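You operate a simulated robot arm through the tools that you are given. There is no shell and no other tool. Be economical: measure what you need, move in short steps, check, and stop when the job is done.

The job below is to be done with a simulated robot arm. You get a single attempt, and the scene is never put back.

JOB
Put one of the thick green packers from the shelf under the floor bench on the top of the floor bench. Turn the black flow dial to 0 L/min. Take the wide mesh roll on the top of the tool box and put it away on the lower shelf of the boarded wall. Put the grey sponge on the sill under the orange handle window. Take the grey sack from the window sill and leave it on the silver hop-up deck. Do these in any order.

Only the result counts: the job must be done as asked and must still hold three seconds after the hand-in. Knocking over, shifting, dropping, spilling or breaking anything else fails it.

ROBOT AND FRAMES
A 7-joint arm with a two-finger parallel gripper on a trunk, on a base that drives. Base frame: it is fixed to the floor where the robot stands at the start and does not move with it; the origin is under the middle of the robot, x ahead of it, y to its left, z up; the surface under the hand at the start is at about z = 800. Units: mm, rad, N and s.
With the tool pointing down near the work surface it reaches from about 200 to 740 mm from the robot's upright axis, wherever it stands. Its first joint turns from -2.897 to 2.897 rad. Places, roughly: black flow dial [-2800, 4300, 1100]; grey sack [-1750, 8750, 1250]; grey sponge (10x7x5 cm) [700, 6000, 500]; lower shelf of the boarded wall (20x111 cm) [-1540, -2400, 300]; sill under the orange handle window (58x24 cm) [-320, 8840, 1100]; silver hop-up deck [-3000, 6700, 500]; thick green packer [500, 0, 250]; top of the floor bench [600, 100, 800]; wide mesh roll (10x10x9 cm) [-700, 6200, 800]. Payload 1.57 kg.
Tool frame: the origin (TCP) lies between the finger pads and is the grasp point; the fingertips stand 30 mm ahead of it; z points along the fingers, y is the line along which they close. Largest opening 110 mm; finger width 24, thickness 12; the body of the gripper, 48 by 112 mm, starts 78 mm behind the TCP.
Orientation is that of the tool frame in the base frame, as a unit quaternion [w, x, y, z]. With the fingers straight down and closing along the base's y, the tool's x points along the base's -x, its y along +y and its z along -z.

CONTROLS
- The arm moves only by the tool send_rows. Its argument "rows" is a list of rows, each a list of 7 numbers: the shift along the tool's x, y, z in mm, then the turn, a rotation vector about the tool's x, y, z in rad, then the opening in per cent of the stroke, from 0 (shut) to 100 (fully open). In form: [[x, y, z, ax, ay, az, jaw], ...]. A call has 1 to 20 rows; each row shifts and turns the commanded pose from where the row before left it, along the tool's axes as they then stand. A row lasts 0.2 s, in which the tool goes at most 50 mm and 0.15 rad; a call with a longer step from one row to the next is refused whole, and so is a gripper value outside its range. A pose out of reach is approached as far as the arm can. The call stops where the force on the tool passes 40 N (or 10 N more than at its start, if that is more) or the arm is blocked; 0.2 s more then pass. Each finger travels about 45 mm/s and halts on what it meets, pressing with about 25 N; the grip force reading is that of the motor and also rises with nothing between the fingers. The clock runs only during rows and for 0.2 s after the last one: add rows that do not move to give the fingers time. The reply holds the time, the measured pose of the TCP, the force on the tool along the base axes, the opening and the grip force, in the units named above and with some noise, with the torque about the TCP (base axes, N m) and any sound that the robot's microphone picked up.
- Cameras (640 x 400 px; columns grow to the right, rows downward): "scene" is now at [17, 138.4, 1458.2]; the picture's right is [-0.23, -0.97, 0.00], its down [-0.73, 0.17, -0.66] and it looks along [0.65, -0.15, -0.75] (base axes); focal length 294 px, centre (320, 200). "wrist" rides on the gripper at [70, 16, -141] in the tool frame; the picture's right is [-0.23, 0.97, 0.00], its down [-0.86, -0.20, -0.48] and it looks along [-0.47, -0.11, 0.88] (tool axes); focal length 222 px, centre (320, 200). There is no depth. A picture from a camera that has moved, and an enlarged one, comes with that camera's place and axes in the base frame and with its lens.
- get_image(camera): a new picture of that camera. It takes no simulated time.
- lift_body(by): slides the trunk up (or, below 0, down) by that many mm; the arm and the scene camera ride with it, the base frame stays. It gives what a move gives, with no picture.
- base_move(legs): drives the robot by 1 to 6 legs, each [ahead, turn to the left] in mm and rad, along the robot's own axes; the way and the turn of a leg run together, so that a leg with both is an arc; at most 1500 mm and 3.142 rad a leg. The arm and the cameras ride along, it lands a little off, and it stops where it bumps. It gives what a move gives.
- head_to(pan, tilt): turns the head with the scene camera to pan (to the left, within 2.705 rad either way) and tilt (down, from -0.506 to 1.204), counted from straight ahead of the robot. It gives what a move gives.
- close_up(camera, box): a new picture of the part [left, top, right, bottom] of that camera's present view, enlarged. It takes no simulated time.
- hand_in(): hands the job in; it is judged then, once.

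Work in short steps. Places have to be worked out from the pictures, the camera data and where the tool is seen: move nearer, look again, correct. Check each grasp and each placing, and mend what went wrong. You have 165 turns and 108 pictures in all, those below and enlarged ones among them. Open the gripper and draw the arm clear of the work before you hand the job in, unless the task says otherwise; then end with one line.

The tools are called after "Emit:" by a JSON object that holds its "name" and its "arguments". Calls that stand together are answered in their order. send_rows: Moves the arm, as the interface text tells. Its arguments: {"type":"object","properties":{"rows":{"type":"array","items":{"type":"array","items":{"type":"number"}}}},"required":["rows"]} The other tools are called the same way: lift_body (by) slides the trunk up or down; base_move (legs) drives the base; head_to (pan, tilt) turns the head that bears the scene camera; get_image (camera) takes a picture; close_up (camera, box) takes an enlarged picture of a part of a camera's view; hand_in () hands the job in.

At the start:

```text
t: 0.0
tcp_pos: [463.4, 135.3, 1061.4]
orientation: [0.0, 0.0, 1.0, 0.001]
wrist_force: [-0.2, 0.3, -1.0]
wrist_torque: [0.0, 0.02, 0.02]
opening: 109.9
finger_force: 0.1
trunk travel left (down, up): [-400.0, 190.0]
robot x, y, heading: [-2.5, -3.1, 0.002]
head pan, tilt: [-0.232, 0.845]
```

scene: 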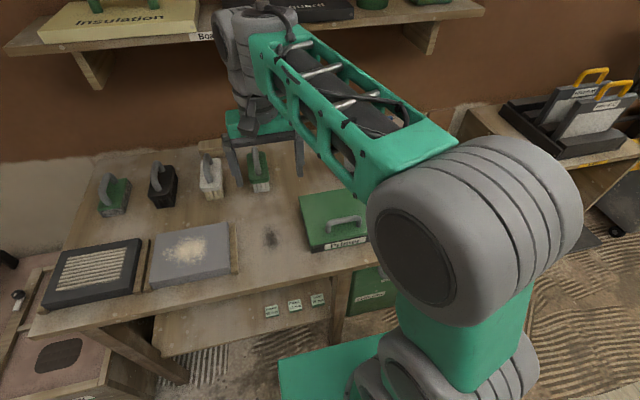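
wrist: 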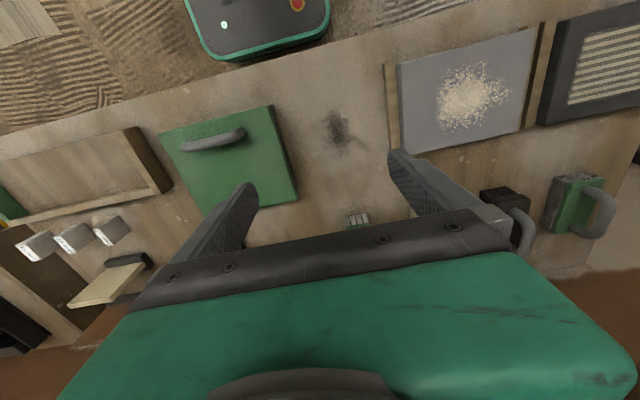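

I see the bench ahead and shelf labels under it. I look at the lower shelf with the head to find the packers.

Emit:
{"name": "head_to", "arguments": {"pan": 0.15, "tilt": 1.0}}

Emit:
{"name": "close_up", "arguments": {"camera": "scene", "box": [0, 0, 640, 400]}}

```text
t: 0.9
tcp_pos: [463.2, 134.6, 1063.0]
orientation: [-0.001, 0.0, 1.0, 0.0]
wrist_force: [-0.7, -0.2, -0.5]
wrist_torque: [0.01, 0.02, 0.0]
opening: 109.9
finger_force: 0.0
trunk travel left (down, up): [-400.0, 190.0]
robot x, y, heading: [-2.6, -0.5, -0.0]
head pan, tilt: [0.15, 1.0]
```

```text
1.00 times, centred on (320, 200) of scene (not enlarged: the box is as wide or as high as the picture)
camera zoom: at [9.5, 166.8, 1446.6], right [0.15, -0.99, 0.0], down [-0.83, -0.13, -0.54], along [0.53, 0.08, -0.84], focal length 294 px, centre (320, 200)
```

zoom: 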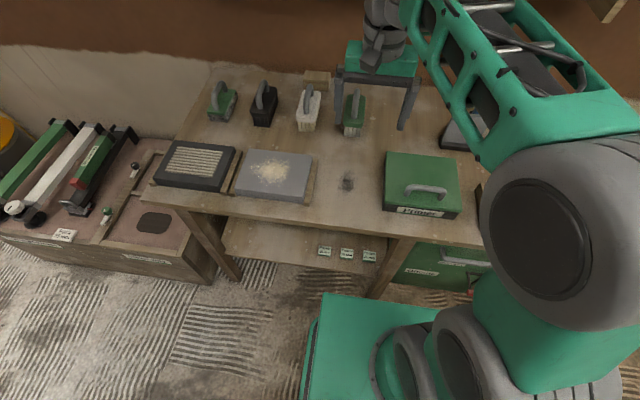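

The shelf under the bench is only visible at its front edge. I back off 700 mm, lower the trunk and look under.

Emit:
{"name": "base_move", "arguments": {"legs": [[-700, 0]]}}

Emit:
{"name": "lift_body", "arguments": {"by": -400}}

Emit:
{"name": "head_to", "arguments": {"pan": 0.0, "tilt": 0.65}}

Emit:
{"name": "close_up", "arguments": {"camera": "scene", "box": [0, 0, 640, 400]}}

Emit:
{"name": "get_image", "arguments": {"camera": "wrist"}}

```text
t: 4.7
tcp_pos: [-238.7, 135.2, 1062.9]
orientation: [0.0, -0.002, 1.0, 0.0]
wrist_force: [-0.5, 0.2, 0.6]
wrist_torque: [0.01, 0.0, -0.01]
opening: 109.7
finger_force: 0.0
trunk travel left (down, up): [-400.0, 190.0]
robot x, y, heading: [-701.4, -1.7, 0.002]
head pan, tilt: [0.15, 1.0]
```

```text
t: 8.5
tcp_pos: [-239.2, 135.2, 663.4]
orientation: [0.0, -0.002, 1.0, 0.0]
wrist_force: [-0.5, 0.2, 0.1]
wrist_torque: [0.0, 0.03, -0.01]
opening: 109.9
finger_force: 0.1
trunk travel left (down, up): [0.0, 590.0]
robot x, y, heading: [-699.5, 1.0, 0.003]
head pan, tilt: [0.15, 1.0]
```

```text
t: 9.4
tcp_pos: [-239.2, 135.5, 660.8]
orientation: [0.0, -0.002, 1.0, 0.0]
wrist_force: [0.0, -0.6, -0.2]
wrist_torque: [-0.03, 0.01, 0.05]
opening: 110.1
finger_force: 0.0
trunk travel left (down, up): [0.0, 590.0]
robot x, y, heading: [-703.5, 0.4, 0.004]
head pan, tilt: [0.0, 0.649]
```

```text
1.00 times, centred on (320, 200) of scene (not enlarged: the box is as wide or as high as the picture)
camera zoom: at [-674.1, 155.6, 1074.3], right [0.0, -1.0, 0.0], down [-0.61, 0.0, -0.8], along [0.8, 0.0, -0.61], focal length 294 px, centre (320, 200)
```

zoom: 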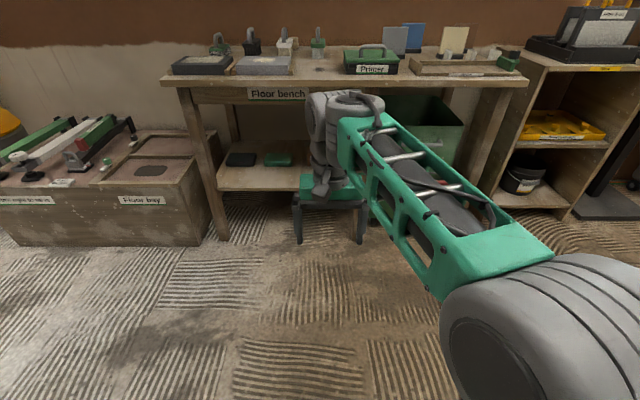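

```text
103 pictures are left
camera wrist: at [-309.5, 149.4, 803.3], right [0.22, 0.97, 0.0], down [0.86, -0.2, 0.48], along [0.47, -0.11, -0.88], focal length 222 px, centre (320, 200)
```

wrist: 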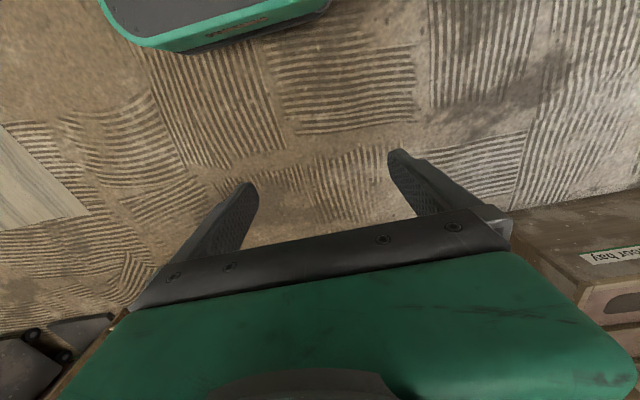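

Packers are on the shelf, partly hidden by the arm. I move the arm aside by zooming first.

Emit:
{"name": "close_up", "arguments": {"camera": "scene", "box": [200, 80, 360, 200]}}

Emit:
{"name": "send_rows", "arguments": {"rows": [[0, -50, 0, 0, 0, 0, 100], [0, -50, 0, 0, 0, 0, 100], [0, -50, 0, 0, 0, 0, 100], [0, -50, 0, 0, 0, 0, 100], [0, -50, 0, 0, 0, 0, 100], [0, -50, 0, 0, 0, 0, 100], [0, -50, 0, 0, 0, 0, 100]]}}

Emit:
{"name": "close_up", "arguments": {"camera": "scene", "box": [200, 80, 440, 230]}}

```text
3.33 times, centred on (280, 140) of scene
camera zoom: at [-674.1, 155.6, 1074.3], right [0.0, -1.0, 0.0], down [-0.61, 0.0, -0.8], along [0.8, 0.0, -0.61], focal length 982 px, centre (453, 400)
```

zoom: 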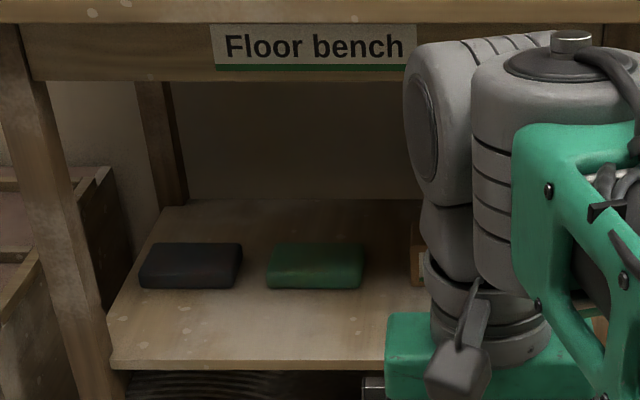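

```text
t: 11.0
tcp_pos: [-237.1, -214.5, 664.0]
orientation: [0.0, -0.001, 1.0, 0.001]
wrist_force: [0.1, 0.9, 0.0]
wrist_torque: [-0.03, -0.01, 0.0]
opening: 110.2
finger_force: 0.0
trunk travel left (down, up): [0.0, 590.0]
robot x, y, heading: [-701.9, -1.8, 0.006]
head pan, tilt: [0.0, 0.649]
```

```text
2.67 times, centred on (320, 155) of scene
camera zoom: at [-674.2, 155.7, 1074.3], right [0.0, -1.0, 0.0], down [-0.6, 0.0, -0.8], along [0.8, 0.0, -0.6], focal length 786 px, centre (320, 320)
```

zoom: 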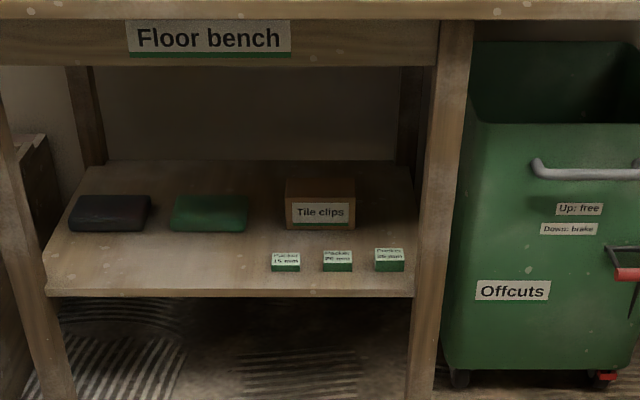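

The small blocks in front are labelled; I zoom in on the labels.

Emit:
{"name": "close_up", "arguments": {"camera": "scene", "box": [295, 160, 359, 200]}}

```text
10.00 times, centred on (327, 180) of scene
camera zoom: at [-674.2, 155.7, 1074.3], right [0.0, -1.0, 0.0], down [-0.6, 0.0, -0.8], along [0.8, 0.0, -0.6], focal length 2946 px, centre (250, 400)
```

zoom: 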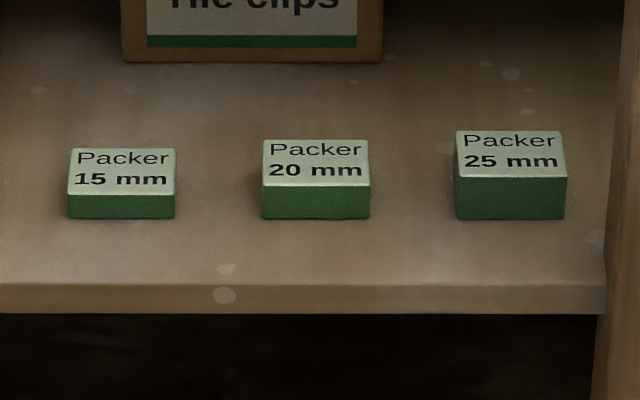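

Three packers: 15, 20 and 25 mm. The 25 mm one is the thickest, at about [590, 24, 265] with the shelf top near z=253. I lower the arm in free space and tilt the tool forward so I can reach in under the bench.

Emit:
{"name": "send_rows", "arguments": {"rows": [[0, 48, 50, 0, 0, 0, 100], [0, 48, 50, 0, 0, 0, 100], [0, 48, 50, 0, 0, 0, 100], [0, 48, 50, 0, 0, 0, 100], [0, 48, 50, 0, 0, 0, 100], [0, 0, 0, 0, -0.131, 0, 100], [0, 0, 0, 0, -0.131, 0, 100], [0, 0, 0, 0, -0.131, 0, 100], [0, 0, 0, 0, -0.131, 0, 100], [0, 0, 0, 0, -0.131, 0, 100], [0, 0, 0, 0, -0.131, 0, 100], [0, 0, 0, 0, 0, 0, 100]]}}

Emit:
{"name": "get_image", "arguments": {"camera": "scene"}}

```text
refused: row 1 steps farther than a row can; nothing moved
```

```text
99 pictures are left
camera scene: at [-674.2, 155.7, 1074.3], right [0.0, -1.0, 0.0], down [-0.6, 0.0, -0.8], along [0.8, 0.0, -0.6], focal length 294 px, centre (320, 200)
```

scene: 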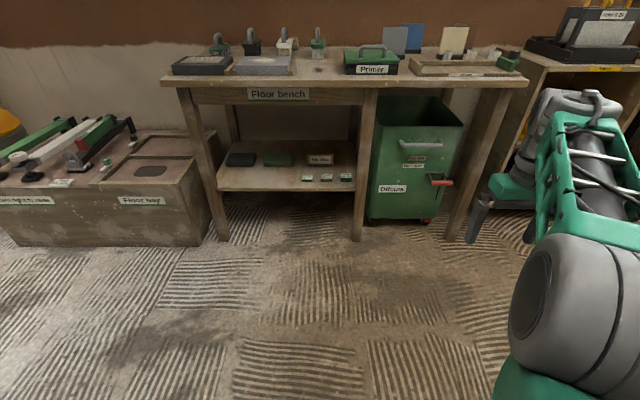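

The right leg of the bench is very near the 25 mm packer, so I'll stand further left and reach in diagonally. First I lower and tilt the tool, in smaller steps.

Emit:
{"name": "send_rows", "arguments": {"rows": [[0, 25, 40, 0, 0, 0, 68], [0, 25, 40, 0, 0, 0, 68], [0, 25, 40, 0, 0, 0, 68], [0, 25, 40, 0, 0, 0, 68], [0, 25, 40, 0, 0, 0, 68], [0, 25, 40, 0, 0, 0, 68], [0, 0, 0, 0, -0.12, 0, 68], [0, 0, 0, 0, -0.12, 0, 68], [0, 0, 0, 0, -0.12, 0, 68], [0, 0, 0, 0, -0.12, 0, 68], [0, 0, 0, 0, -0.12, 0, 68], [0, 0, 0, 0, 0, 0, 68]]}}

Emit:
{"name": "base_move", "arguments": {"legs": [[0, 0.6], [443, 0], [0, -0.6]]}}

Emit:
{"name": "get_image", "arguments": {"camera": "scene"}}

Emit:
{"name": "get_image", "arguments": {"camera": "wrist"}}

```text
t: 13.6
tcp_pos: [-238.6, -64.2, 422.1]
orientation: [0.297, 0.0, 0.955, 0.001]
wrist_force: [-0.3, 0.4, 0.0]
wrist_torque: [0.0, 0.01, 0.0]
opening: 74.8
finger_force: 0.1
trunk travel left (down, up): [0.0, 590.0]
robot x, y, heading: [-698.0, -4.0, 0.004]
head pan, tilt: [0.0, 0.649]
```

```text
t: 19.5
tcp_pos: [128.4, 196.5, 422.7]
orientation: [0.296, -0.008, 0.955, 0.003]
wrist_force: [-0.1, 0.2, 1.1]
wrist_torque: [-0.04, 0.01, -0.01]
opening: 74.8
finger_force: 0.0
trunk travel left (down, up): [0.0, 590.0]
robot x, y, heading: [-333.7, 250.9, 0.012]
head pan, tilt: [0.0, 0.649]
```

```text
98 pictures are left
camera scene: at [-310.0, 410.4, 1074.3], right [0.02, -1.0, 0.0], down [-0.6, -0.01, -0.8], along [0.8, 0.01, -0.6], focal length 294 px, centre (320, 200)
```

scene: 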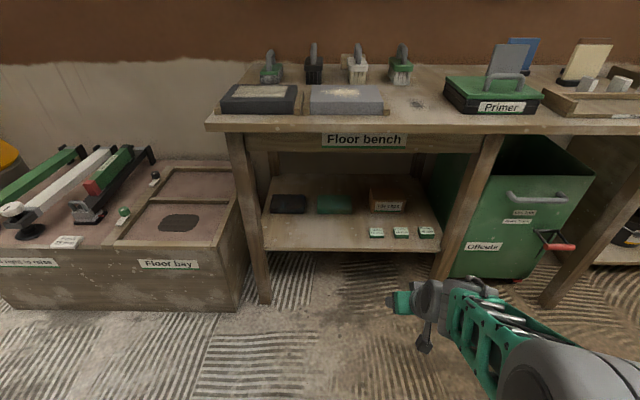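

```text
97 pictures are left
camera wrist: at [-10.2, 208.5, 499.0], right [0.17, 0.98, 0.13], down [0.44, -0.19, 0.88], along [0.88, -0.09, -0.46], focal length 222 px, centre (320, 200)
```

wrist: 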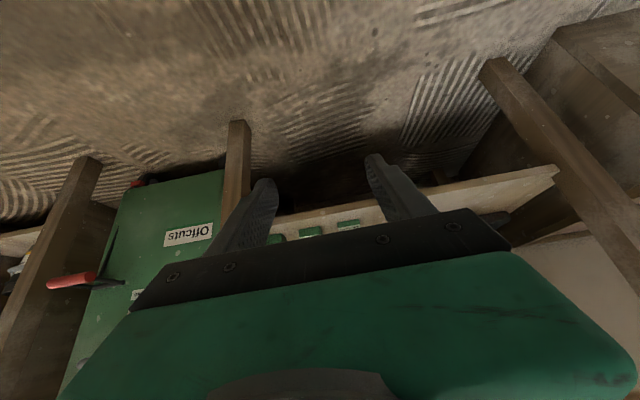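

I zoom in on the packers from here to triangulate their place.

Emit:
{"name": "close_up", "arguments": {"camera": "scene", "box": [360, 205, 456, 265]}}

```text
6.67 times, centred on (408, 235) of scene
camera zoom: at [-310.0, 410.4, 1074.3], right [0.02, -1.0, 0.0], down [-0.6, -0.01, -0.8], along [0.8, 0.01, -0.6], focal length 1964 px, centre (-267, -33)
```

zoom: 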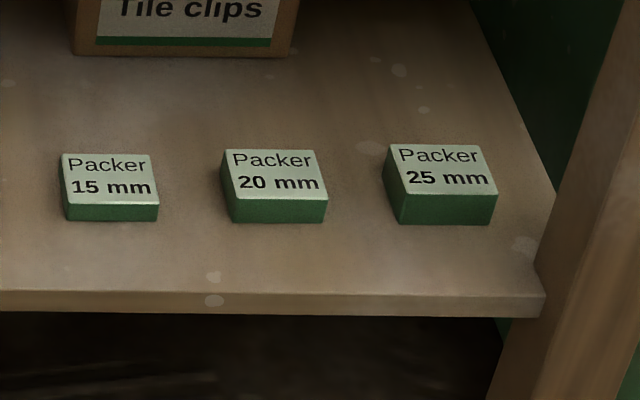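

Triangulation gives the 25 mm packer top at about [481, 35, 338], shelf top near 313, shelf edge x≈419, leg left face y≈-6. I lower a bit, yaw the tool to the right, and drive in 270 mm.

Emit:
{"name": "send_rows", "arguments": {"rows": [[28, 0, 41, 0.07, 0, 0.102, 68], [0, 0, 0, 0.07, 0, 0.102, 68], [0, 0, 0, 0.07, 0, 0.102, 68], [0, 0, 0, 0, 0, 0, 68]]}}

Emit:
{"name": "base_move", "arguments": {"legs": [[150, 0]]}}

Emit:
{"name": "head_to", "arguments": {"pan": -0.5, "tilt": 0.85}}

Emit:
{"name": "get_image", "arguments": {"camera": "scene"}}

Emit:
{"name": "get_image", "arguments": {"camera": "wrist"}}

```text
t: 20.5
tcp_pos: [127.6, 196.0, 372.5]
orientation: [0.291, 0.168, 0.94, -0.051]
wrist_force: [0.7, 0.5, 0.4]
wrist_torque: [0.0, 0.0, 0.01]
opening: 74.9
finger_force: 0.1
trunk travel left (down, up): [0.0, 590.0]
robot x, y, heading: [-335.9, 255.1, 0.019]
head pan, tilt: [0.0, 0.649]
```

```text
t: 21.9
tcp_pos: [277.6, 199.5, 371.4]
orientation: [0.291, 0.167, 0.94, -0.052]
wrist_force: [-0.6, 1.2, -0.1]
wrist_torque: [0.02, 0.02, 0.0]
opening: 74.7
finger_force: 0.0
trunk travel left (down, up): [0.0, 590.0]
robot x, y, heading: [-184.5, 255.8, 0.015]
head pan, tilt: [0.0, 0.649]
```

```text
t: 22.8
tcp_pos: [278.5, 200.7, 372.0]
orientation: [0.292, 0.167, 0.94, -0.052]
wrist_force: [0.1, 0.8, 0.7]
wrist_torque: [0.02, 0.04, 0.01]
opening: 74.8
finger_force: 0.0
trunk travel left (down, up): [0.0, 590.0]
robot x, y, heading: [-187.2, 257.7, 0.019]
head pan, tilt: [-0.499, 0.85]
```

```text
95 pictures are left
camera scene: at [-177.6, 375.5, 1057.8], right [-0.46, -0.89, 0.0], down [-0.67, 0.35, -0.66], along [0.59, -0.3, -0.75], focal length 294 px, centre (320, 200)
```

scene: 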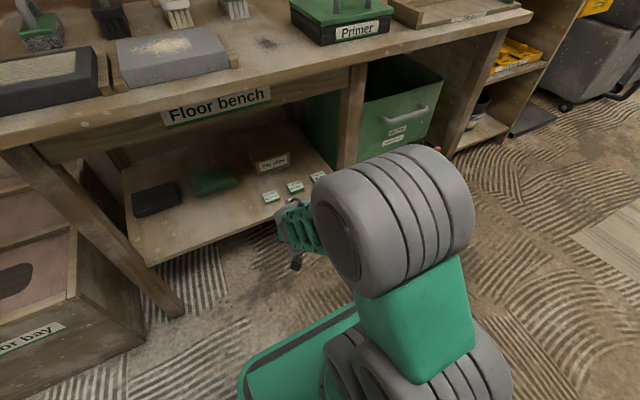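

```text
94 pictures are left
camera wrist: at [154.6, 260.3, 449.0], right [0.51, 0.85, 0.13], down [0.34, -0.34, 0.88], along [0.79, -0.41, -0.46], focal length 222 px, centre (320, 200)
```

wrist: 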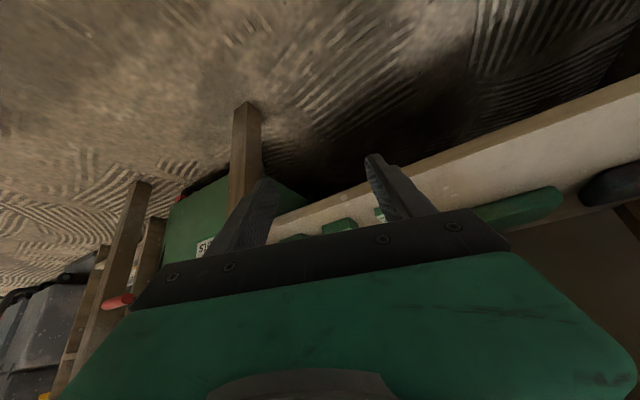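

The elbow is well behind the bench front. I drive 70 mm more and move the tool to a spot 60 mm short of the packer.

Emit:
{"name": "base_move", "arguments": {"legs": [[70, 0]]}}

Emit:
{"name": "send_rows", "arguments": {"rows": [[-25.2, -27.4, 17.3, 0, 0, 0, 68], [-25.2, -27.4, 17.3, 0, 0, 0, 68], [-25.2, -27.4, 17.3, 0, 0, 0, 68], [-25.2, -27.4, 17.3, 0, 0, 0, 68]]}}

Emit:
{"name": "get_image", "arguments": {"camera": "scene"}}

Emit:
{"name": "get_image", "arguments": {"camera": "wrist"}}

```text
t: 23.9
tcp_pos: [349.7, 200.7, 373.0]
orientation: [0.29, 0.168, 0.941, -0.052]
wrist_force: [-0.3, -0.6, 0.4]
wrist_torque: [-0.01, 0.0, -0.01]
opening: 75.0
finger_force: 0.1
trunk travel left (down, up): [0.0, 590.0]
robot x, y, heading: [-114.8, 258.1, 0.022]
head pan, tilt: [-0.499, 0.85]
```

```text
t: 24.9
tcp_pos: [427.3, 55.8, 369.8]
orientation: [0.291, 0.167, 0.94, -0.052]
wrist_force: [0.2, 0.2, 0.2]
wrist_torque: [-0.04, 0.0, 0.0]
opening: 74.9
finger_force: 0.1
trunk travel left (down, up): [0.0, 590.0]
robot x, y, heading: [-113.4, 254.5, 0.019]
head pan, tilt: [-0.499, 0.85]
```

```text
93 pictures are left
camera scene: at [-106.6, 376.9, 1057.7], right [-0.46, -0.89, 0.0], down [-0.67, 0.35, -0.66], along [0.59, -0.3, -0.75], focal length 294 px, centre (320, 200)
```

scene: 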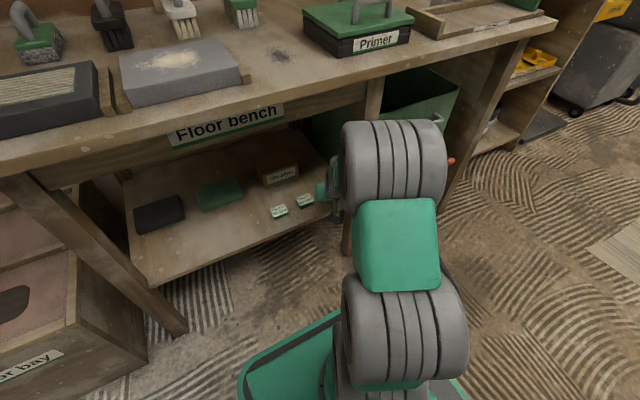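

```text
92 pictures are left
camera wrist: at [303.0, 117.0, 446.8], right [0.51, 0.85, 0.13], down [0.34, -0.34, 0.88], along [0.79, -0.41, -0.46], focal length 222 px, centre (320, 200)
```

wrist: 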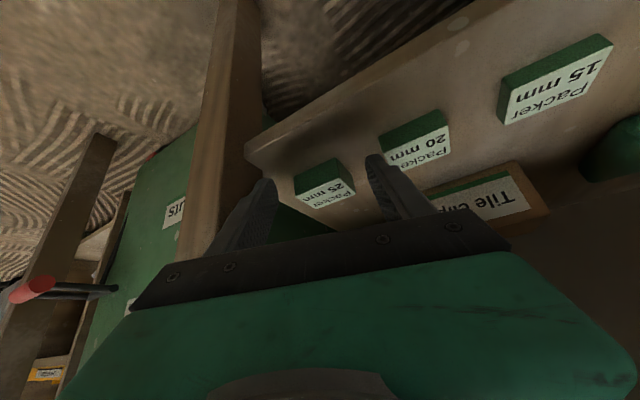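

The wrist view places the packer top at (479, 33), agreeing with my estimate. I advance over it with the fingers straddling.

Emit:
{"name": "send_rows", "arguments": {"rows": [[-12, -0.8, 16.6, 0, 0, 0, 71], [-12, -0.8, 16.6, 0, 0, 0, 71], [-11.2, -0.8, 16.6, 0, 0, 0, 71]]}}

Emit:
{"name": "get_image", "arguments": {"camera": "wrist"}}

```text
t: 25.7
tcp_pos: [476.8, 41.5, 350.3]
orientation: [0.289, 0.164, 0.942, -0.048]
wrist_force: [-0.6, 2.7, 1.3]
wrist_torque: [-0.25, 0.02, -0.12]
opening: 78.1
finger_force: 0.0
trunk travel left (down, up): [0.0, 590.0]
robot x, y, heading: [-112.9, 257.7, 0.024]
head pan, tilt: [-0.499, 0.85]
stopped in row 3: the force on the tool passed its limit at 53 N (the readings are from after the stop); the commanded pose is now the measured one
```

```text
91 pictures are left
camera wrist: at [351.1, 100.3, 427.4], right [0.5, 0.85, 0.13], down [0.35, -0.34, 0.87], along [0.79, -0.4, -0.47], focal length 222 px, centre (320, 200)
```

wrist: 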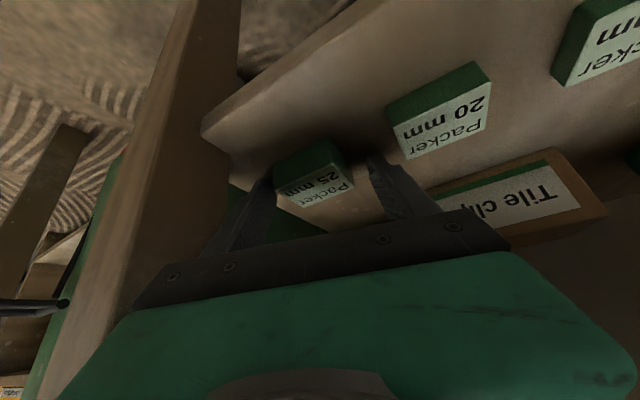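

Probably the gripper body touched the leg (push toward +y). I raise 28 mm, yaw 0.27 further so the body swings away from the leg, and look again.

Emit:
{"name": "send_rows", "arguments": {"rows": [[-15.9, 3, -23, 0, 0, 0, 71], [0, 0, 0, 0.076, 0, 0.111, 71], [0, 0, 0, 0.076, 0, 0.111, 71], [0, 0, 0, 0, 0, 0, 71]]}}

Emit:
{"name": "get_image", "arguments": {"camera": "wrist"}}

```text
t: 26.7
tcp_pos: [476.0, 42.6, 377.9]
orientation: [0.279, 0.29, 0.911, -0.087]
wrist_force: [0.7, -0.3, 0.1]
wrist_torque: [-0.02, 0.02, -0.02]
opening: 78.1
finger_force: 0.1
trunk travel left (down, up): [0.0, 590.0]
robot x, y, heading: [-115.0, 262.2, 0.027]
head pan, tilt: [-0.499, 0.85]
```

```text
90 pictures are left
camera wrist: at [373.2, 133.4, 455.3], right [0.71, 0.69, 0.13], down [0.24, -0.42, 0.87], along [0.66, -0.59, -0.47], focal length 222 px, centre (320, 200)
```

wrist: 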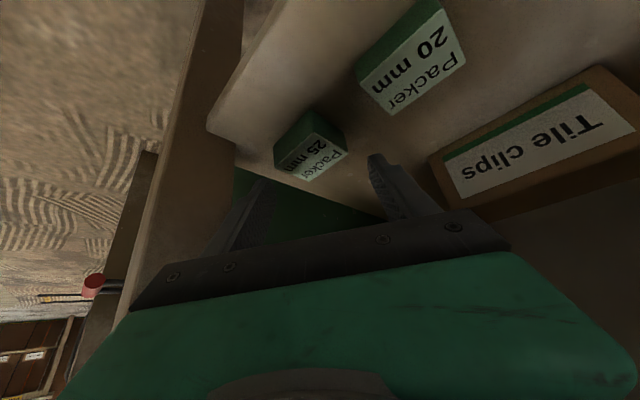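

The torque confirmed body-on-leg contact. Plan: return to the smaller yaw, stand ~17 mm toward +y so the body clears the leg, and let the leg-side finger push the packer away as it closes, aligning it.

Emit:
{"name": "send_rows", "arguments": {"rows": [[0, 0, 0, -0.076, 0, -0.111, 82], [0, 0, 0, -0.076, 0, -0.111, 82], [0, 7.6, 0, 0, 0, 0, 82], [0, 0, 0, 0, 0, 0, 82]]}}

Emit:
{"name": "send_rows", "arguments": {"rows": [[8.7, 0, 12.7, 0, 0, 0, 82], [8.7, 0, 12.7, 0, 0, 0, 82], [0, 0, 0, 0, 0, 0, 82]]}}

Emit:
{"name": "get_image", "arguments": {"camera": "wrist"}}

```text
t: 27.7
tcp_pos: [478.4, 49.3, 379.0]
orientation: [0.289, 0.164, 0.942, -0.048]
wrist_force: [0.1, -0.3, -0.2]
wrist_torque: [-0.03, 0.01, -0.01]
opening: 90.2
finger_force: 0.0
trunk travel left (down, up): [0.0, 590.0]
robot x, y, heading: [-115.2, 256.9, 0.022]
head pan, tilt: [-0.499, 0.85]
```

```text
t: 28.5
tcp_pos: [481.7, 49.2, 351.5]
orientation: [0.293, 0.164, 0.941, -0.048]
wrist_force: [6.6, -2.3, 19.6]
wrist_torque: [0.98, -0.42, -0.38]
opening: 90.2
finger_force: 0.0
trunk travel left (down, up): [0.0, 590.0]
robot x, y, heading: [-112.6, 259.0, 0.019]
head pan, tilt: [-0.499, 0.85]
```

```text
89 pictures are left
camera wrist: at [355.8, 109.2, 427.7], right [0.5, 0.85, 0.13], down [0.34, -0.34, 0.88], along [0.79, -0.4, -0.46], focal length 222 px, centre (320, 200)
```

wrist: 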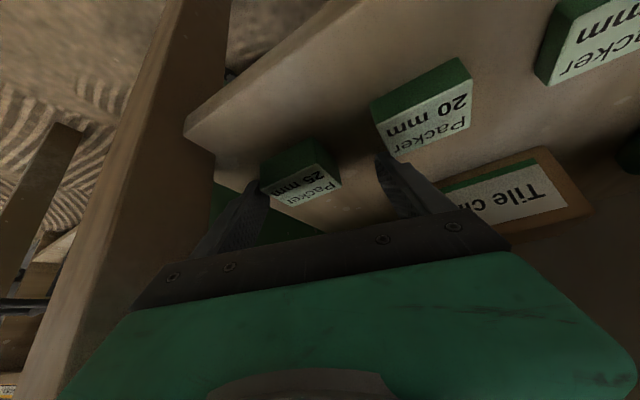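

The right fingertip touches the shelf (so shelf ≈ z 319). I lift 4 mm and close the fingers, letting the packer slide.

Emit:
{"name": "send_rows", "arguments": {"rows": [[-3, 0, -3.8, 0, 0, 0, 82], [0, 0, 0, 0, 0, 0, 60], [0, 0, 0, 0, 0, 0, 45], [0, 0, 0, 0, 0, 0, 30], [0, 0, 0, 0, 0, 0, 20], [0, 0, 0, 0, 0, 0, 20], [0, 0, 0, 0, 0, 0, 20]]}}

Emit:
{"name": "get_image", "arguments": {"camera": "wrist"}}

```text
t: 30.1
tcp_pos: [479.3, 50.4, 352.3]
orientation: [0.289, 0.163, 0.942, -0.048]
wrist_force: [0.4, -0.4, -0.7]
wrist_torque: [0.0, -0.02, -0.02]
opening: 49.0
finger_force: 24.5
trunk travel left (down, up): [0.0, 590.0]
robot x, y, heading: [-112.5, 257.5, 0.022]
head pan, tilt: [-0.499, 0.85]
```

```text
88 pictures are left
camera wrist: at [354.7, 109.6, 429.6], right [0.51, 0.85, 0.13], down [0.35, -0.34, 0.87], along [0.79, -0.4, -0.47], focal length 222 px, centre (320, 200)
```

wrist: 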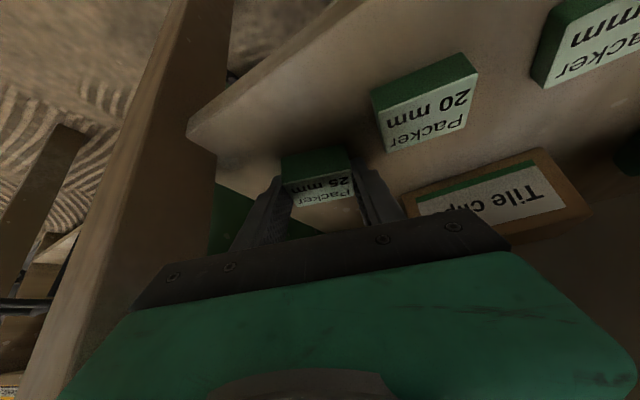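

Gripped flush at 49 mm. I lift 36 mm and draw back and left, then back the base out.

Emit:
{"name": "send_rows", "arguments": {"rows": [[-10.2, 0, -14.8, 0, 0, 0, 20], [-10.2, 0, -14.8, 0, 0, 0, 20], [25, 0, -17.2, 0, 0, 0, 20], [25, 0, -17.2, 0, 0, 0, 20], [25, 0, -17.2, 0, 0, 0, 20], [25.2, 27.4, -17.3, 0, 0, 0, 20], [25.2, 27.4, -17.3, 0, 0, 0, 20], [25.2, 27.4, -17.3, 0, 0, 0, 20], [0, 0, 0, 0, 0, 0, 20]]}}

Emit:
{"name": "base_move", "arguments": {"legs": [[-450, 0]]}}

Emit:
{"name": "lift_body", "arguments": {"by": 590}}

Emit:
{"name": "head_to", "arguments": {"pan": 0.0, "tilt": 0.75}}

Emit:
{"name": "get_image", "arguments": {"camera": "scene"}}

Emit:
{"name": "get_image", "arguments": {"camera": "wrist"}}

```text
t: 32.1
tcp_pos: [333.9, 190.7, 389.6]
orientation: [0.289, 0.165, 0.942, -0.05]
wrist_force: [0.4, -0.3, -0.3]
wrist_torque: [0.05, -0.01, -0.02]
opening: 21.9
finger_force: 0.1
trunk travel left (down, up): [0.0, 590.0]
robot x, y, heading: [-113.0, 255.0, 0.02]
head pan, tilt: [-0.499, 0.85]
```

```text
t: 34.8
tcp_pos: [-118.2, 179.2, 388.2]
orientation: [0.289, 0.165, 0.942, -0.049]
wrist_force: [0.2, 0.2, -0.6]
wrist_torque: [0.02, -0.01, -0.04]
opening: 21.9
finger_force: 0.2
trunk travel left (down, up): [0.0, 590.0]
robot x, y, heading: [-563.8, 253.0, 0.017]
head pan, tilt: [-0.499, 0.85]
```

```text
refused: 590 is not a number from -400 to 400
```

```text
t: 35.7
tcp_pos: [-118.8, 178.8, 389.8]
orientation: [0.289, 0.165, 0.941, -0.05]
wrist_force: [-0.1, -0.9, 0.0]
wrist_torque: [0.01, -0.02, 0.04]
opening: 21.9
finger_force: 0.1
trunk travel left (down, up): [0.0, 590.0]
robot x, y, heading: [-561.8, 249.2, 0.019]
head pan, tilt: [0.0, 0.75]
```

```text
87 pictures are left
camera scene: at [-544.6, 405.1, 1065.7], right [0.02, -1.0, 0.0], down [-0.68, -0.01, -0.73], along [0.73, 0.01, -0.68], focal length 294 px, centre (320, 200)
```

scene: 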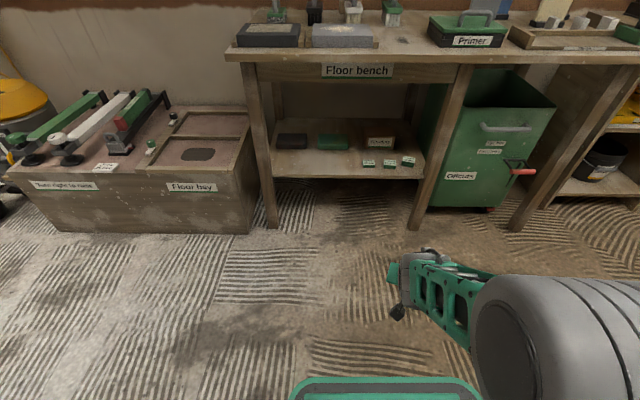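

```text
86 pictures are left
camera wrist: at [-242.0, 239.0, 466.6], right [0.51, 0.85, 0.13], down [0.35, -0.34, 0.87], along [0.79, -0.4, -0.47], focal length 222 px, centre (320, 200)
```

wrist: 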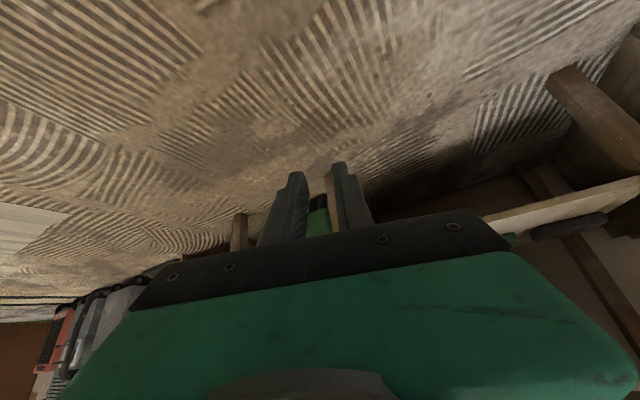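

The packer slipped out (opening 22 mm) and stayed on the shelf. I check where it is, then retry with a flatter tool so the pads cover its full height.

Emit:
{"name": "close_up", "arguments": {"camera": "scene", "box": [350, 130, 446, 190]}}

```text
6.67 times, centred on (398, 160) of scene
camera zoom: at [-544.6, 405.1, 1065.7], right [0.02, -1.0, 0.0], down [-0.68, -0.01, -0.73], along [0.73, 0.01, -0.68], focal length 1964 px, centre (-200, 467)
```

zoom: 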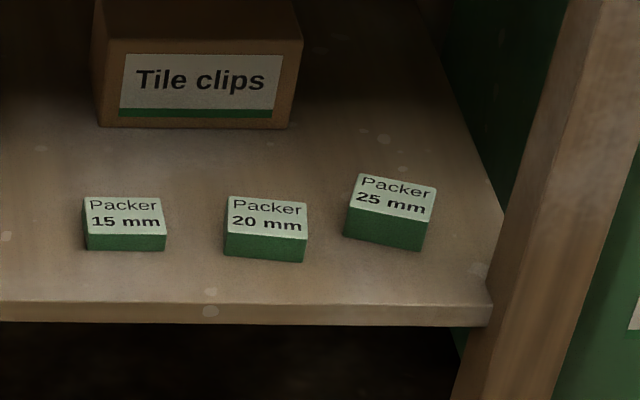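

Packer is now at about (488, 50), rotated to match the tool yaw. I flatten the tool by 0.7 rad here in free space and check.

Emit:
{"name": "send_rows", "arguments": {"rows": [[0, 0, 0, 0, -0.14, 0, 60], [0, 0, 0, 0, -0.14, 0, 60], [0, 0, 0, 0, -0.14, 0, 60], [0, 0, 0, 0, -0.14, 0, 71], [0, 0, 0, 0, -0.14, 0, 71], [0, 0, 0, 0, 0, 0, 71]]}}

Emit:
{"name": "base_move", "arguments": {"legs": [[400, 0]]}}

Emit:
{"name": "get_image", "arguments": {"camera": "wrist"}}

Emit:
{"name": "get_image", "arguments": {"camera": "scene"}}

```text
t: 37.1
tcp_pos: [-117.6, 179.7, 390.0]
orientation: [0.595, 0.138, 0.785, -0.101]
wrist_force: [0.5, -0.3, -0.4]
wrist_torque: [0.01, 0.0, 0.03]
opening: 78.0
finger_force: 0.1
trunk travel left (down, up): [0.0, 590.0]
robot x, y, heading: [-563.6, 248.8, 0.019]
head pan, tilt: [0.0, 0.75]
```

```text
t: 39.6
tcp_pos: [279.1, 184.3, 388.2]
orientation: [0.594, 0.141, 0.785, -0.105]
wrist_force: [-0.2, -0.3, -0.3]
wrist_torque: [0.01, 0.03, -0.02]
opening: 78.0
finger_force: 0.0
trunk travel left (down, up): [0.0, 590.0]
robot x, y, heading: [-165.5, 260.0, 0.018]
head pan, tilt: [0.0, 0.75]
```

```text
84 pictures are left
camera wrist: at [138.2, 250.9, 359.5], right [0.39, 0.89, 0.22], down [-0.28, -0.11, 0.95], along [0.88, -0.44, 0.21], focal length 222 px, centre (320, 200)
```

wrist: 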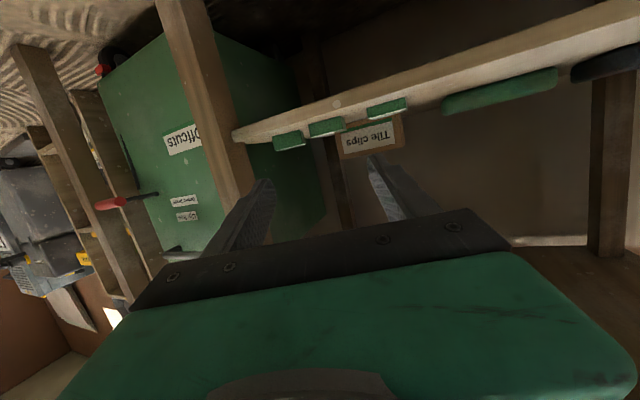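

```text
83 pictures are left
camera scene: at [-146.8, 412.0, 1065.7], right [0.02, -1.0, 0.0], down [-0.68, -0.01, -0.73], along [0.73, 0.01, -0.68], focal length 294 px, centre (320, 200)
```

scene: 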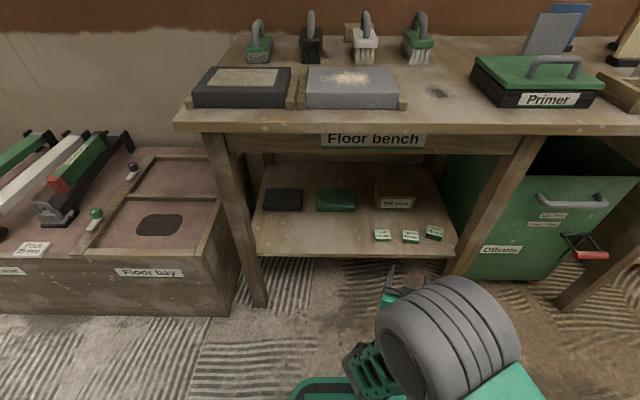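

The packer front reads at z≈334, y≈55, x≈465. I move to a pre-grasp 80 mm short of it with the flat tool.

Emit:
{"name": "send_rows", "arguments": {"rows": [[-2, -13, 40.1, 0, 0, 0, 64], [-2, -13, 40.1, 0, 0, 0, 64], [-2, -13, 40.1, 0, 0, 0, 64], [-2, -13, 40.1, 0, 0, 0, 64], [0, 0, 0, 0, 0, 0, 64]]}}

Emit:
{"name": "get_image", "arguments": {"camera": "wrist"}}

```text
t: 40.8
tcp_pos: [407.3, 83.0, 353.3]
orientation: [0.594, 0.14, 0.785, -0.104]
wrist_force: [-0.1, -0.8, -0.3]
wrist_torque: [-0.02, -0.04, 0.02]
opening: 70.5
finger_force: 0.1
trunk travel left (down, up): [0.0, 590.0]
robot x, y, heading: [-166.4, 256.5, 0.013]
head pan, tilt: [0.0, 0.75]
```

```text
82 pictures are left
camera wrist: at [267.5, 149.9, 323.8], right [0.39, 0.89, 0.22], down [-0.28, -0.11, 0.95], along [0.88, -0.44, 0.21], focal length 222 px, centre (320, 200)
```

wrist: 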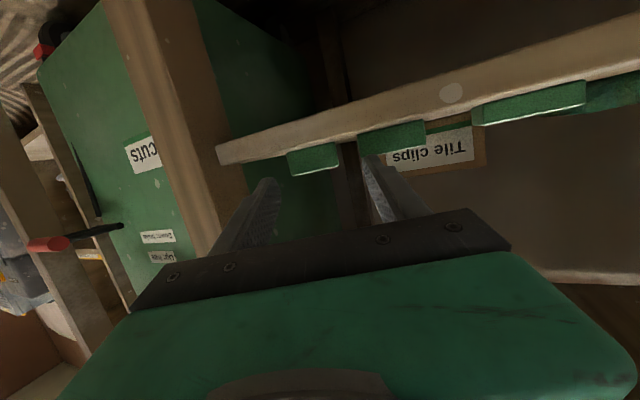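

Alignment looks good: packer centre ≈ (484, 49). I slide forward with fingers straddling, then settle down 9 mm.

Emit:
{"name": "send_rows", "arguments": {"rows": [[-5.6, -2.5, 19.7, 0, 0, 0, 64], [-5.6, -2.5, 19.7, 0, 0, 0, 64], [-5.6, 0, 19.7, 0, 0, 0, 64], [-5.6, 0, 19.7, 0, 0, 0, 64], [4.3, 0, 1.2, 0, 0, 0, 64], [4.3, 0, 1.2, 0, 0, 0, 64], [0, 0, 0, 0, 0, 0, 64]]}}

Emit:
{"name": "get_image", "arguments": {"camera": "wrist"}}

```text
t: 42.4
tcp_pos: [484.6, 48.6, 342.6]
orientation: [0.594, 0.14, 0.785, -0.104]
wrist_force: [0.7, -0.6, 1.1]
wrist_torque: [0.01, 0.0, -0.03]
opening: 70.4
finger_force: 0.1
trunk travel left (down, up): [0.0, 590.0]
robot x, y, heading: [-167.8, 255.3, 0.012]
head pan, tilt: [0.0, 0.75]
```

```text
81 pictures are left
camera wrist: at [342.4, 116.0, 314.3], right [0.39, 0.89, 0.22], down [-0.28, -0.11, 0.95], along [0.88, -0.44, 0.21], focal length 222 px, centre (320, 200)
```

wrist: 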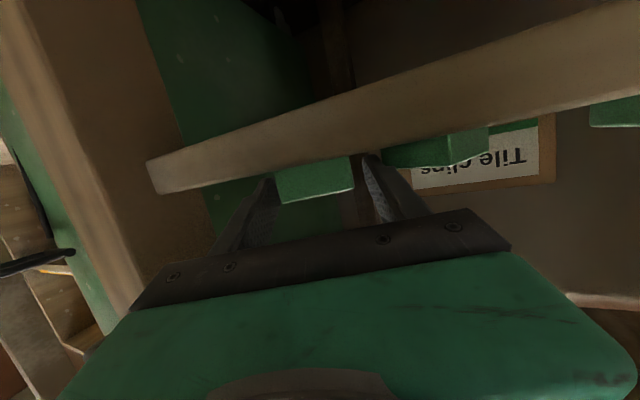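

Straddling with no contact. I go 2 mm lower and close.

Emit:
{"name": "send_rows", "arguments": {"rows": [[2.4, 0, 0.7, 0, 0, 0, 64], [0, 0, 0, 0, 0, 0, 50], [0, 0, 0, 0, 0, 0, 30], [0, 0, 0, 0, 0, 0, 20], [0, 0, 0, 0, 0, 0, 20], [0, 0, 0, 0, 0, 0, 20], [-4, 0, 0, 0, 0, 0, 20], [-10, 0, -3, 0, 0, 0, 20], [-10, 0, -3, 0, 0, 0, 20], [0, 0, 0, 0, 0, 0, 20]]}}

Emit:
{"name": "get_image", "arguments": {"camera": "wrist"}}

```text
t: 44.6
tcp_pos: [484.4, 47.8, 365.8]
orientation: [0.594, 0.14, 0.785, -0.104]
wrist_force: [0.1, 0.2, -0.1]
wrist_torque: [0.03, 0.0, 0.01]
opening: 49.3
finger_force: 25.3
trunk travel left (down, up): [0.0, 590.0]
robot x, y, heading: [-169.3, 254.4, 0.02]
head pan, tilt: [0.0, 0.75]
```

```text
80 pictures are left
camera wrist: at [343.6, 115.8, 336.3], right [0.39, 0.89, 0.22], down [-0.28, -0.11, 0.95], along [0.88, -0.44, 0.21], focal length 222 px, centre (320, 200)
```

wrist: 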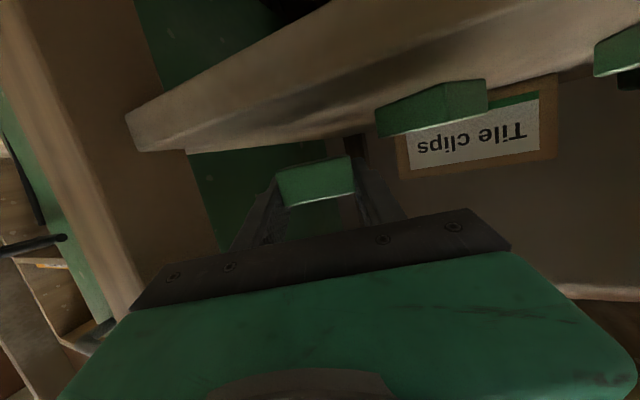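

Packer held and lifted. I raise a bit more, withdraw, back out, and raise the trunk.

Emit:
{"name": "send_rows", "arguments": {"rows": [[-14.4, 0, -4, 0, 0, 0, 20], [11.8, 0, -41.7, 0, 0, 0, 20], [11.8, 0, -41.7, 0, 0, 0, 20], [11.8, 0, -41.7, 0, 0, 0, 20], [3.4, 32.8, -11.6, 0, 0, 0, 20], [3.4, 32.8, -11.6, 0, 0, 0, 20], [0, 0, 0, 0, 0, 0, 20]]}}

Emit:
{"name": "base_move", "arguments": {"legs": [[-400, 0]]}}

Emit:
{"name": "lift_body", "arguments": {"by": 400}}

Emit:
{"name": "lift_body", "arguments": {"by": 90}}

Emit:
{"name": "get_image", "arguments": {"camera": "scene"}}

Emit:
{"name": "get_image", "arguments": {"camera": "wrist"}}

```text
t: 46.2
tcp_pos: [359.3, 163.1, 381.8]
orientation: [0.595, 0.14, 0.785, -0.104]
wrist_force: [-0.8, -1.1, -0.1]
wrist_torque: [0.01, 0.02, -0.04]
opening: 49.4
finger_force: 25.0
trunk travel left (down, up): [0.0, 590.0]
robot x, y, heading: [-167.4, 257.0, 0.013]
head pan, tilt: [0.0, 0.75]
```

```text
t: 48.7
tcp_pos: [-43.6, 159.9, 382.4]
orientation: [0.595, 0.137, 0.786, -0.101]
wrist_force: [1.2, 0.2, -0.1]
wrist_torque: [0.01, -0.01, 0.01]
opening: 49.3
finger_force: 25.4
trunk travel left (down, up): [0.0, 590.0]
robot x, y, heading: [-572.3, 250.3, 0.02]
head pan, tilt: [0.0, 0.75]
```

```text
t: 52.5
tcp_pos: [-42.5, 159.9, 780.1]
orientation: [0.594, 0.138, 0.786, -0.102]
wrist_force: [0.0, 0.2, -0.1]
wrist_torque: [0.03, -0.02, 0.0]
opening: 49.5
finger_force: 25.1
trunk travel left (down, up): [-400.0, 190.0]
robot x, y, heading: [-574.7, 252.2, 0.022]
head pan, tilt: [0.0, 0.75]
```

```text
t: 53.8
tcp_pos: [-43.3, 158.9, 871.3]
orientation: [0.595, 0.137, 0.785, -0.102]
wrist_force: [-0.2, 0.0, -0.4]
wrist_torque: [0.0, -0.03, 0.04]
opening: 49.2
finger_force: 24.5
trunk travel left (down, up): [-490.0, 100.0]
robot x, y, heading: [-571.8, 246.9, 0.023]
head pan, tilt: [0.0, 0.75]
```

```text
79 pictures are left
camera scene: at [-553.3, 404.7, 1555.7], right [0.02, -1.0, 0.0], down [-0.68, -0.01, -0.73], along [0.73, 0.02, -0.68], focal length 294 px, centre (320, 200)
```

scene: 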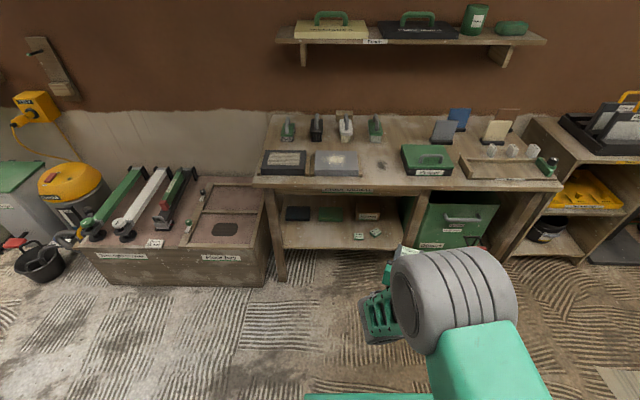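

```text
78 pictures are left
camera wrist: at [-185.0, 225.2, 842.5], right [0.39, 0.9, 0.22], down [-0.28, -0.11, 0.95], along [0.88, -0.43, 0.21], focal length 222 px, centre (320, 200)
```

wrist: 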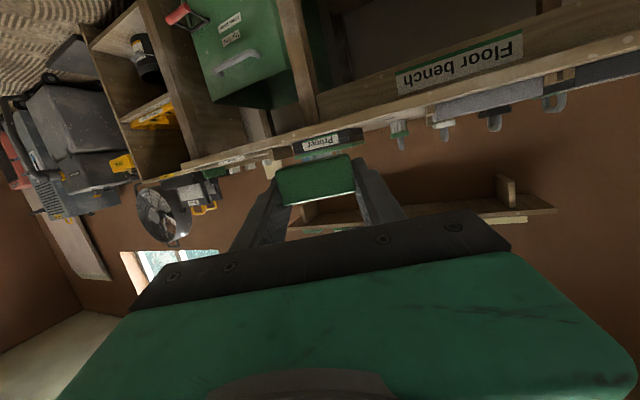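

I need the bench-top edge and height precisely; I zoom into the front-edge area.

Emit:
{"name": "close_up", "arguments": {"camera": "scene", "box": [340, 130, 436, 190]}}

```text
6.67 times, centred on (388, 160) of scene
camera zoom: at [-553.3, 404.7, 1555.7], right [0.02, -1.0, 0.0], down [-0.68, -0.01, -0.73], along [0.73, 0.02, -0.68], focal length 1964 px, centre (-133, 467)
```

zoom: 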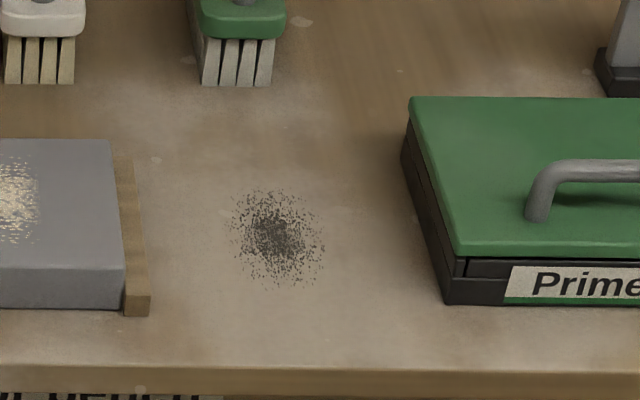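

Front edge ≈ x 345, clear gap y 76–254. I drive forward so the packer hangs over about (410, 168).

Emit:
{"name": "base_move", "arguments": {"legs": [[453, 0]]}}

Emit:
{"name": "get_image", "arguments": {"camera": "scene"}}

Emit:
{"name": "get_image", "arguments": {"camera": "wrist"}}

```text
t: 56.5
tcp_pos: [412.2, 172.2, 872.0]
orientation: [0.594, 0.136, 0.786, -0.101]
wrist_force: [-0.2, -0.9, 0.0]
wrist_torque: [0.03, 0.03, -0.01]
opening: 49.2
finger_force: 24.8
trunk travel left (down, up): [-490.0, 100.0]
robot x, y, heading: [-118.6, 255.5, 0.023]
head pan, tilt: [0.0, 0.75]
```

```text
76 pictures are left
camera scene: at [-98.4, 415.4, 1555.7], right [0.03, -1.0, 0.0], down [-0.68, -0.02, -0.73], along [0.73, 0.02, -0.68], focal length 294 px, centre (320, 200)
```

scene: 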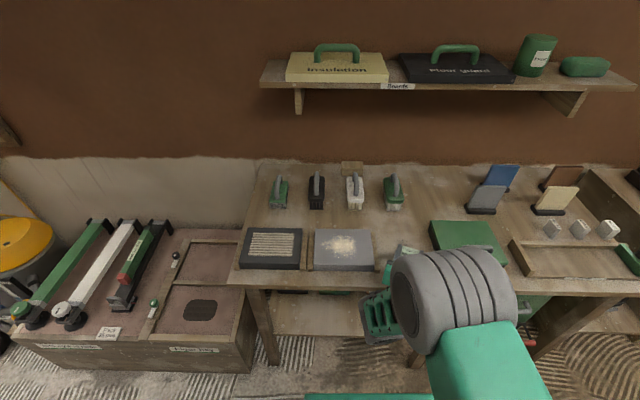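

```text
75 pictures are left
camera wrist: at [270.4, 237.2, 842.5], right [0.38, 0.9, 0.22], down [-0.28, -0.12, 0.95], along [0.88, -0.43, 0.21], focal length 222 px, centre (320, 200)
```

wrist: 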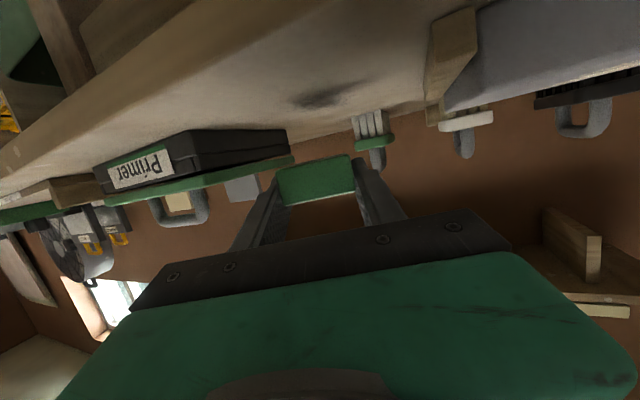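

Clear around. I descend 43 mm and then in 2 mm steps until contact.

Emit:
{"name": "send_rows", "arguments": {"rows": [[13.8, 0, 3.9, 0, 0, 0, 20], [13.8, 0, 3.9, 0, 0, 0, 20], [13.8, 0, 3.9, 0, 0, 0, 20], [0, 0, 0, 0, 0, 0, 20]]}}

Emit:
{"name": "send_rows", "arguments": {"rows": [[1.9, 0, 0.5, 0, 0, 0, 20], [1.9, 0, 0.5, 0, 0, 0, 20], [0, 0, 0, 0, 0, 0, 20]]}}

Emit:
{"name": "get_image", "arguments": {"camera": "wrist"}}

```text
t: 57.5
tcp_pos: [412.9, 170.5, 829.2]
orientation: [0.595, 0.135, 0.786, -0.1]
wrist_force: [0.5, -0.3, 0.9]
wrist_torque: [-0.02, 0.01, -0.01]
opening: 49.2
finger_force: 24.6
trunk travel left (down, up): [-490.0, 100.0]
robot x, y, heading: [-121.3, 257.8, 0.026]
head pan, tilt: [0.0, 0.75]
```

```text
t: 58.3
tcp_pos: [412.5, 172.4, 825.4]
orientation: [0.595, 0.136, 0.786, -0.101]
wrist_force: [-0.3, -0.2, -0.7]
wrist_torque: [0.0, 0.01, -0.01]
opening: 49.6
finger_force: 24.8
trunk travel left (down, up): [-490.0, 100.0]
robot x, y, heading: [-121.0, 259.3, 0.023]
head pan, tilt: [0.0, 0.75]
```

```text
74 pictures are left
camera wrist: at [270.8, 237.3, 795.8], right [0.38, 0.9, 0.22], down [-0.28, -0.12, 0.95], along [0.88, -0.43, 0.21], focal length 222 px, centre (320, 200)
```

wrist: 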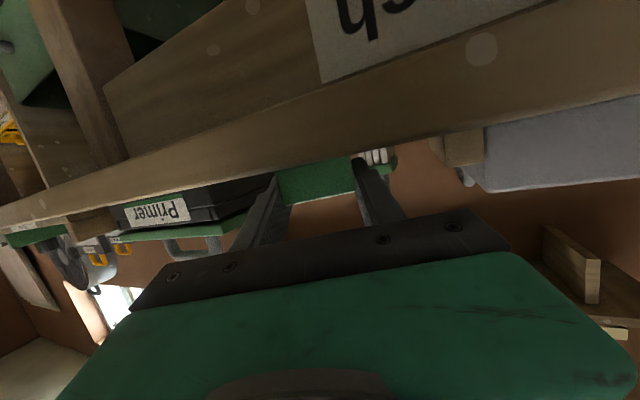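

Camera is now level with the top; I continue in small steps.

Emit:
{"name": "send_rows", "arguments": {"rows": [[1.9, 0, 0.5, 0, 0, 0, 20], [1.9, 0, 0.5, 0, 0, 0, 20], [0, 0, 0, 0, 0, 0, 20]]}}

Emit:
{"name": "send_rows", "arguments": {"rows": [[1.5, 0, 0.4, 0, 0, 0, 20], [1.5, 0, 0.4, 0, 0, 0, 20], [0, 0, 0, 0, 0, 0, 20]]}}

```text
t: 59.1
tcp_pos: [413.0, 172.4, 822.8]
orientation: [0.597, 0.136, 0.784, -0.101]
wrist_force: [-1.0, 0.3, 15.7]
wrist_torque: [-0.1, 0.1, 0.0]
opening: 49.4
finger_force: 25.2
trunk travel left (down, up): [-490.0, 100.0]
robot x, y, heading: [-119.0, 256.5, 0.025]
head pan, tilt: [0.0, 0.75]
```

```text
t: 59.9
tcp_pos: [411.7, 171.6, 819.9]
orientation: [0.596, 0.136, 0.785, -0.101]
wrist_force: [4.9, -1.2, 22.3]
wrist_torque: [-0.3, -0.21, 0.06]
opening: 49.4
finger_force: 25.3
trunk travel left (down, up): [-490.0, 100.0]
robot x, y, heading: [-117.0, 258.2, 0.024]
head pan, tilt: [0.0, 0.75]
```

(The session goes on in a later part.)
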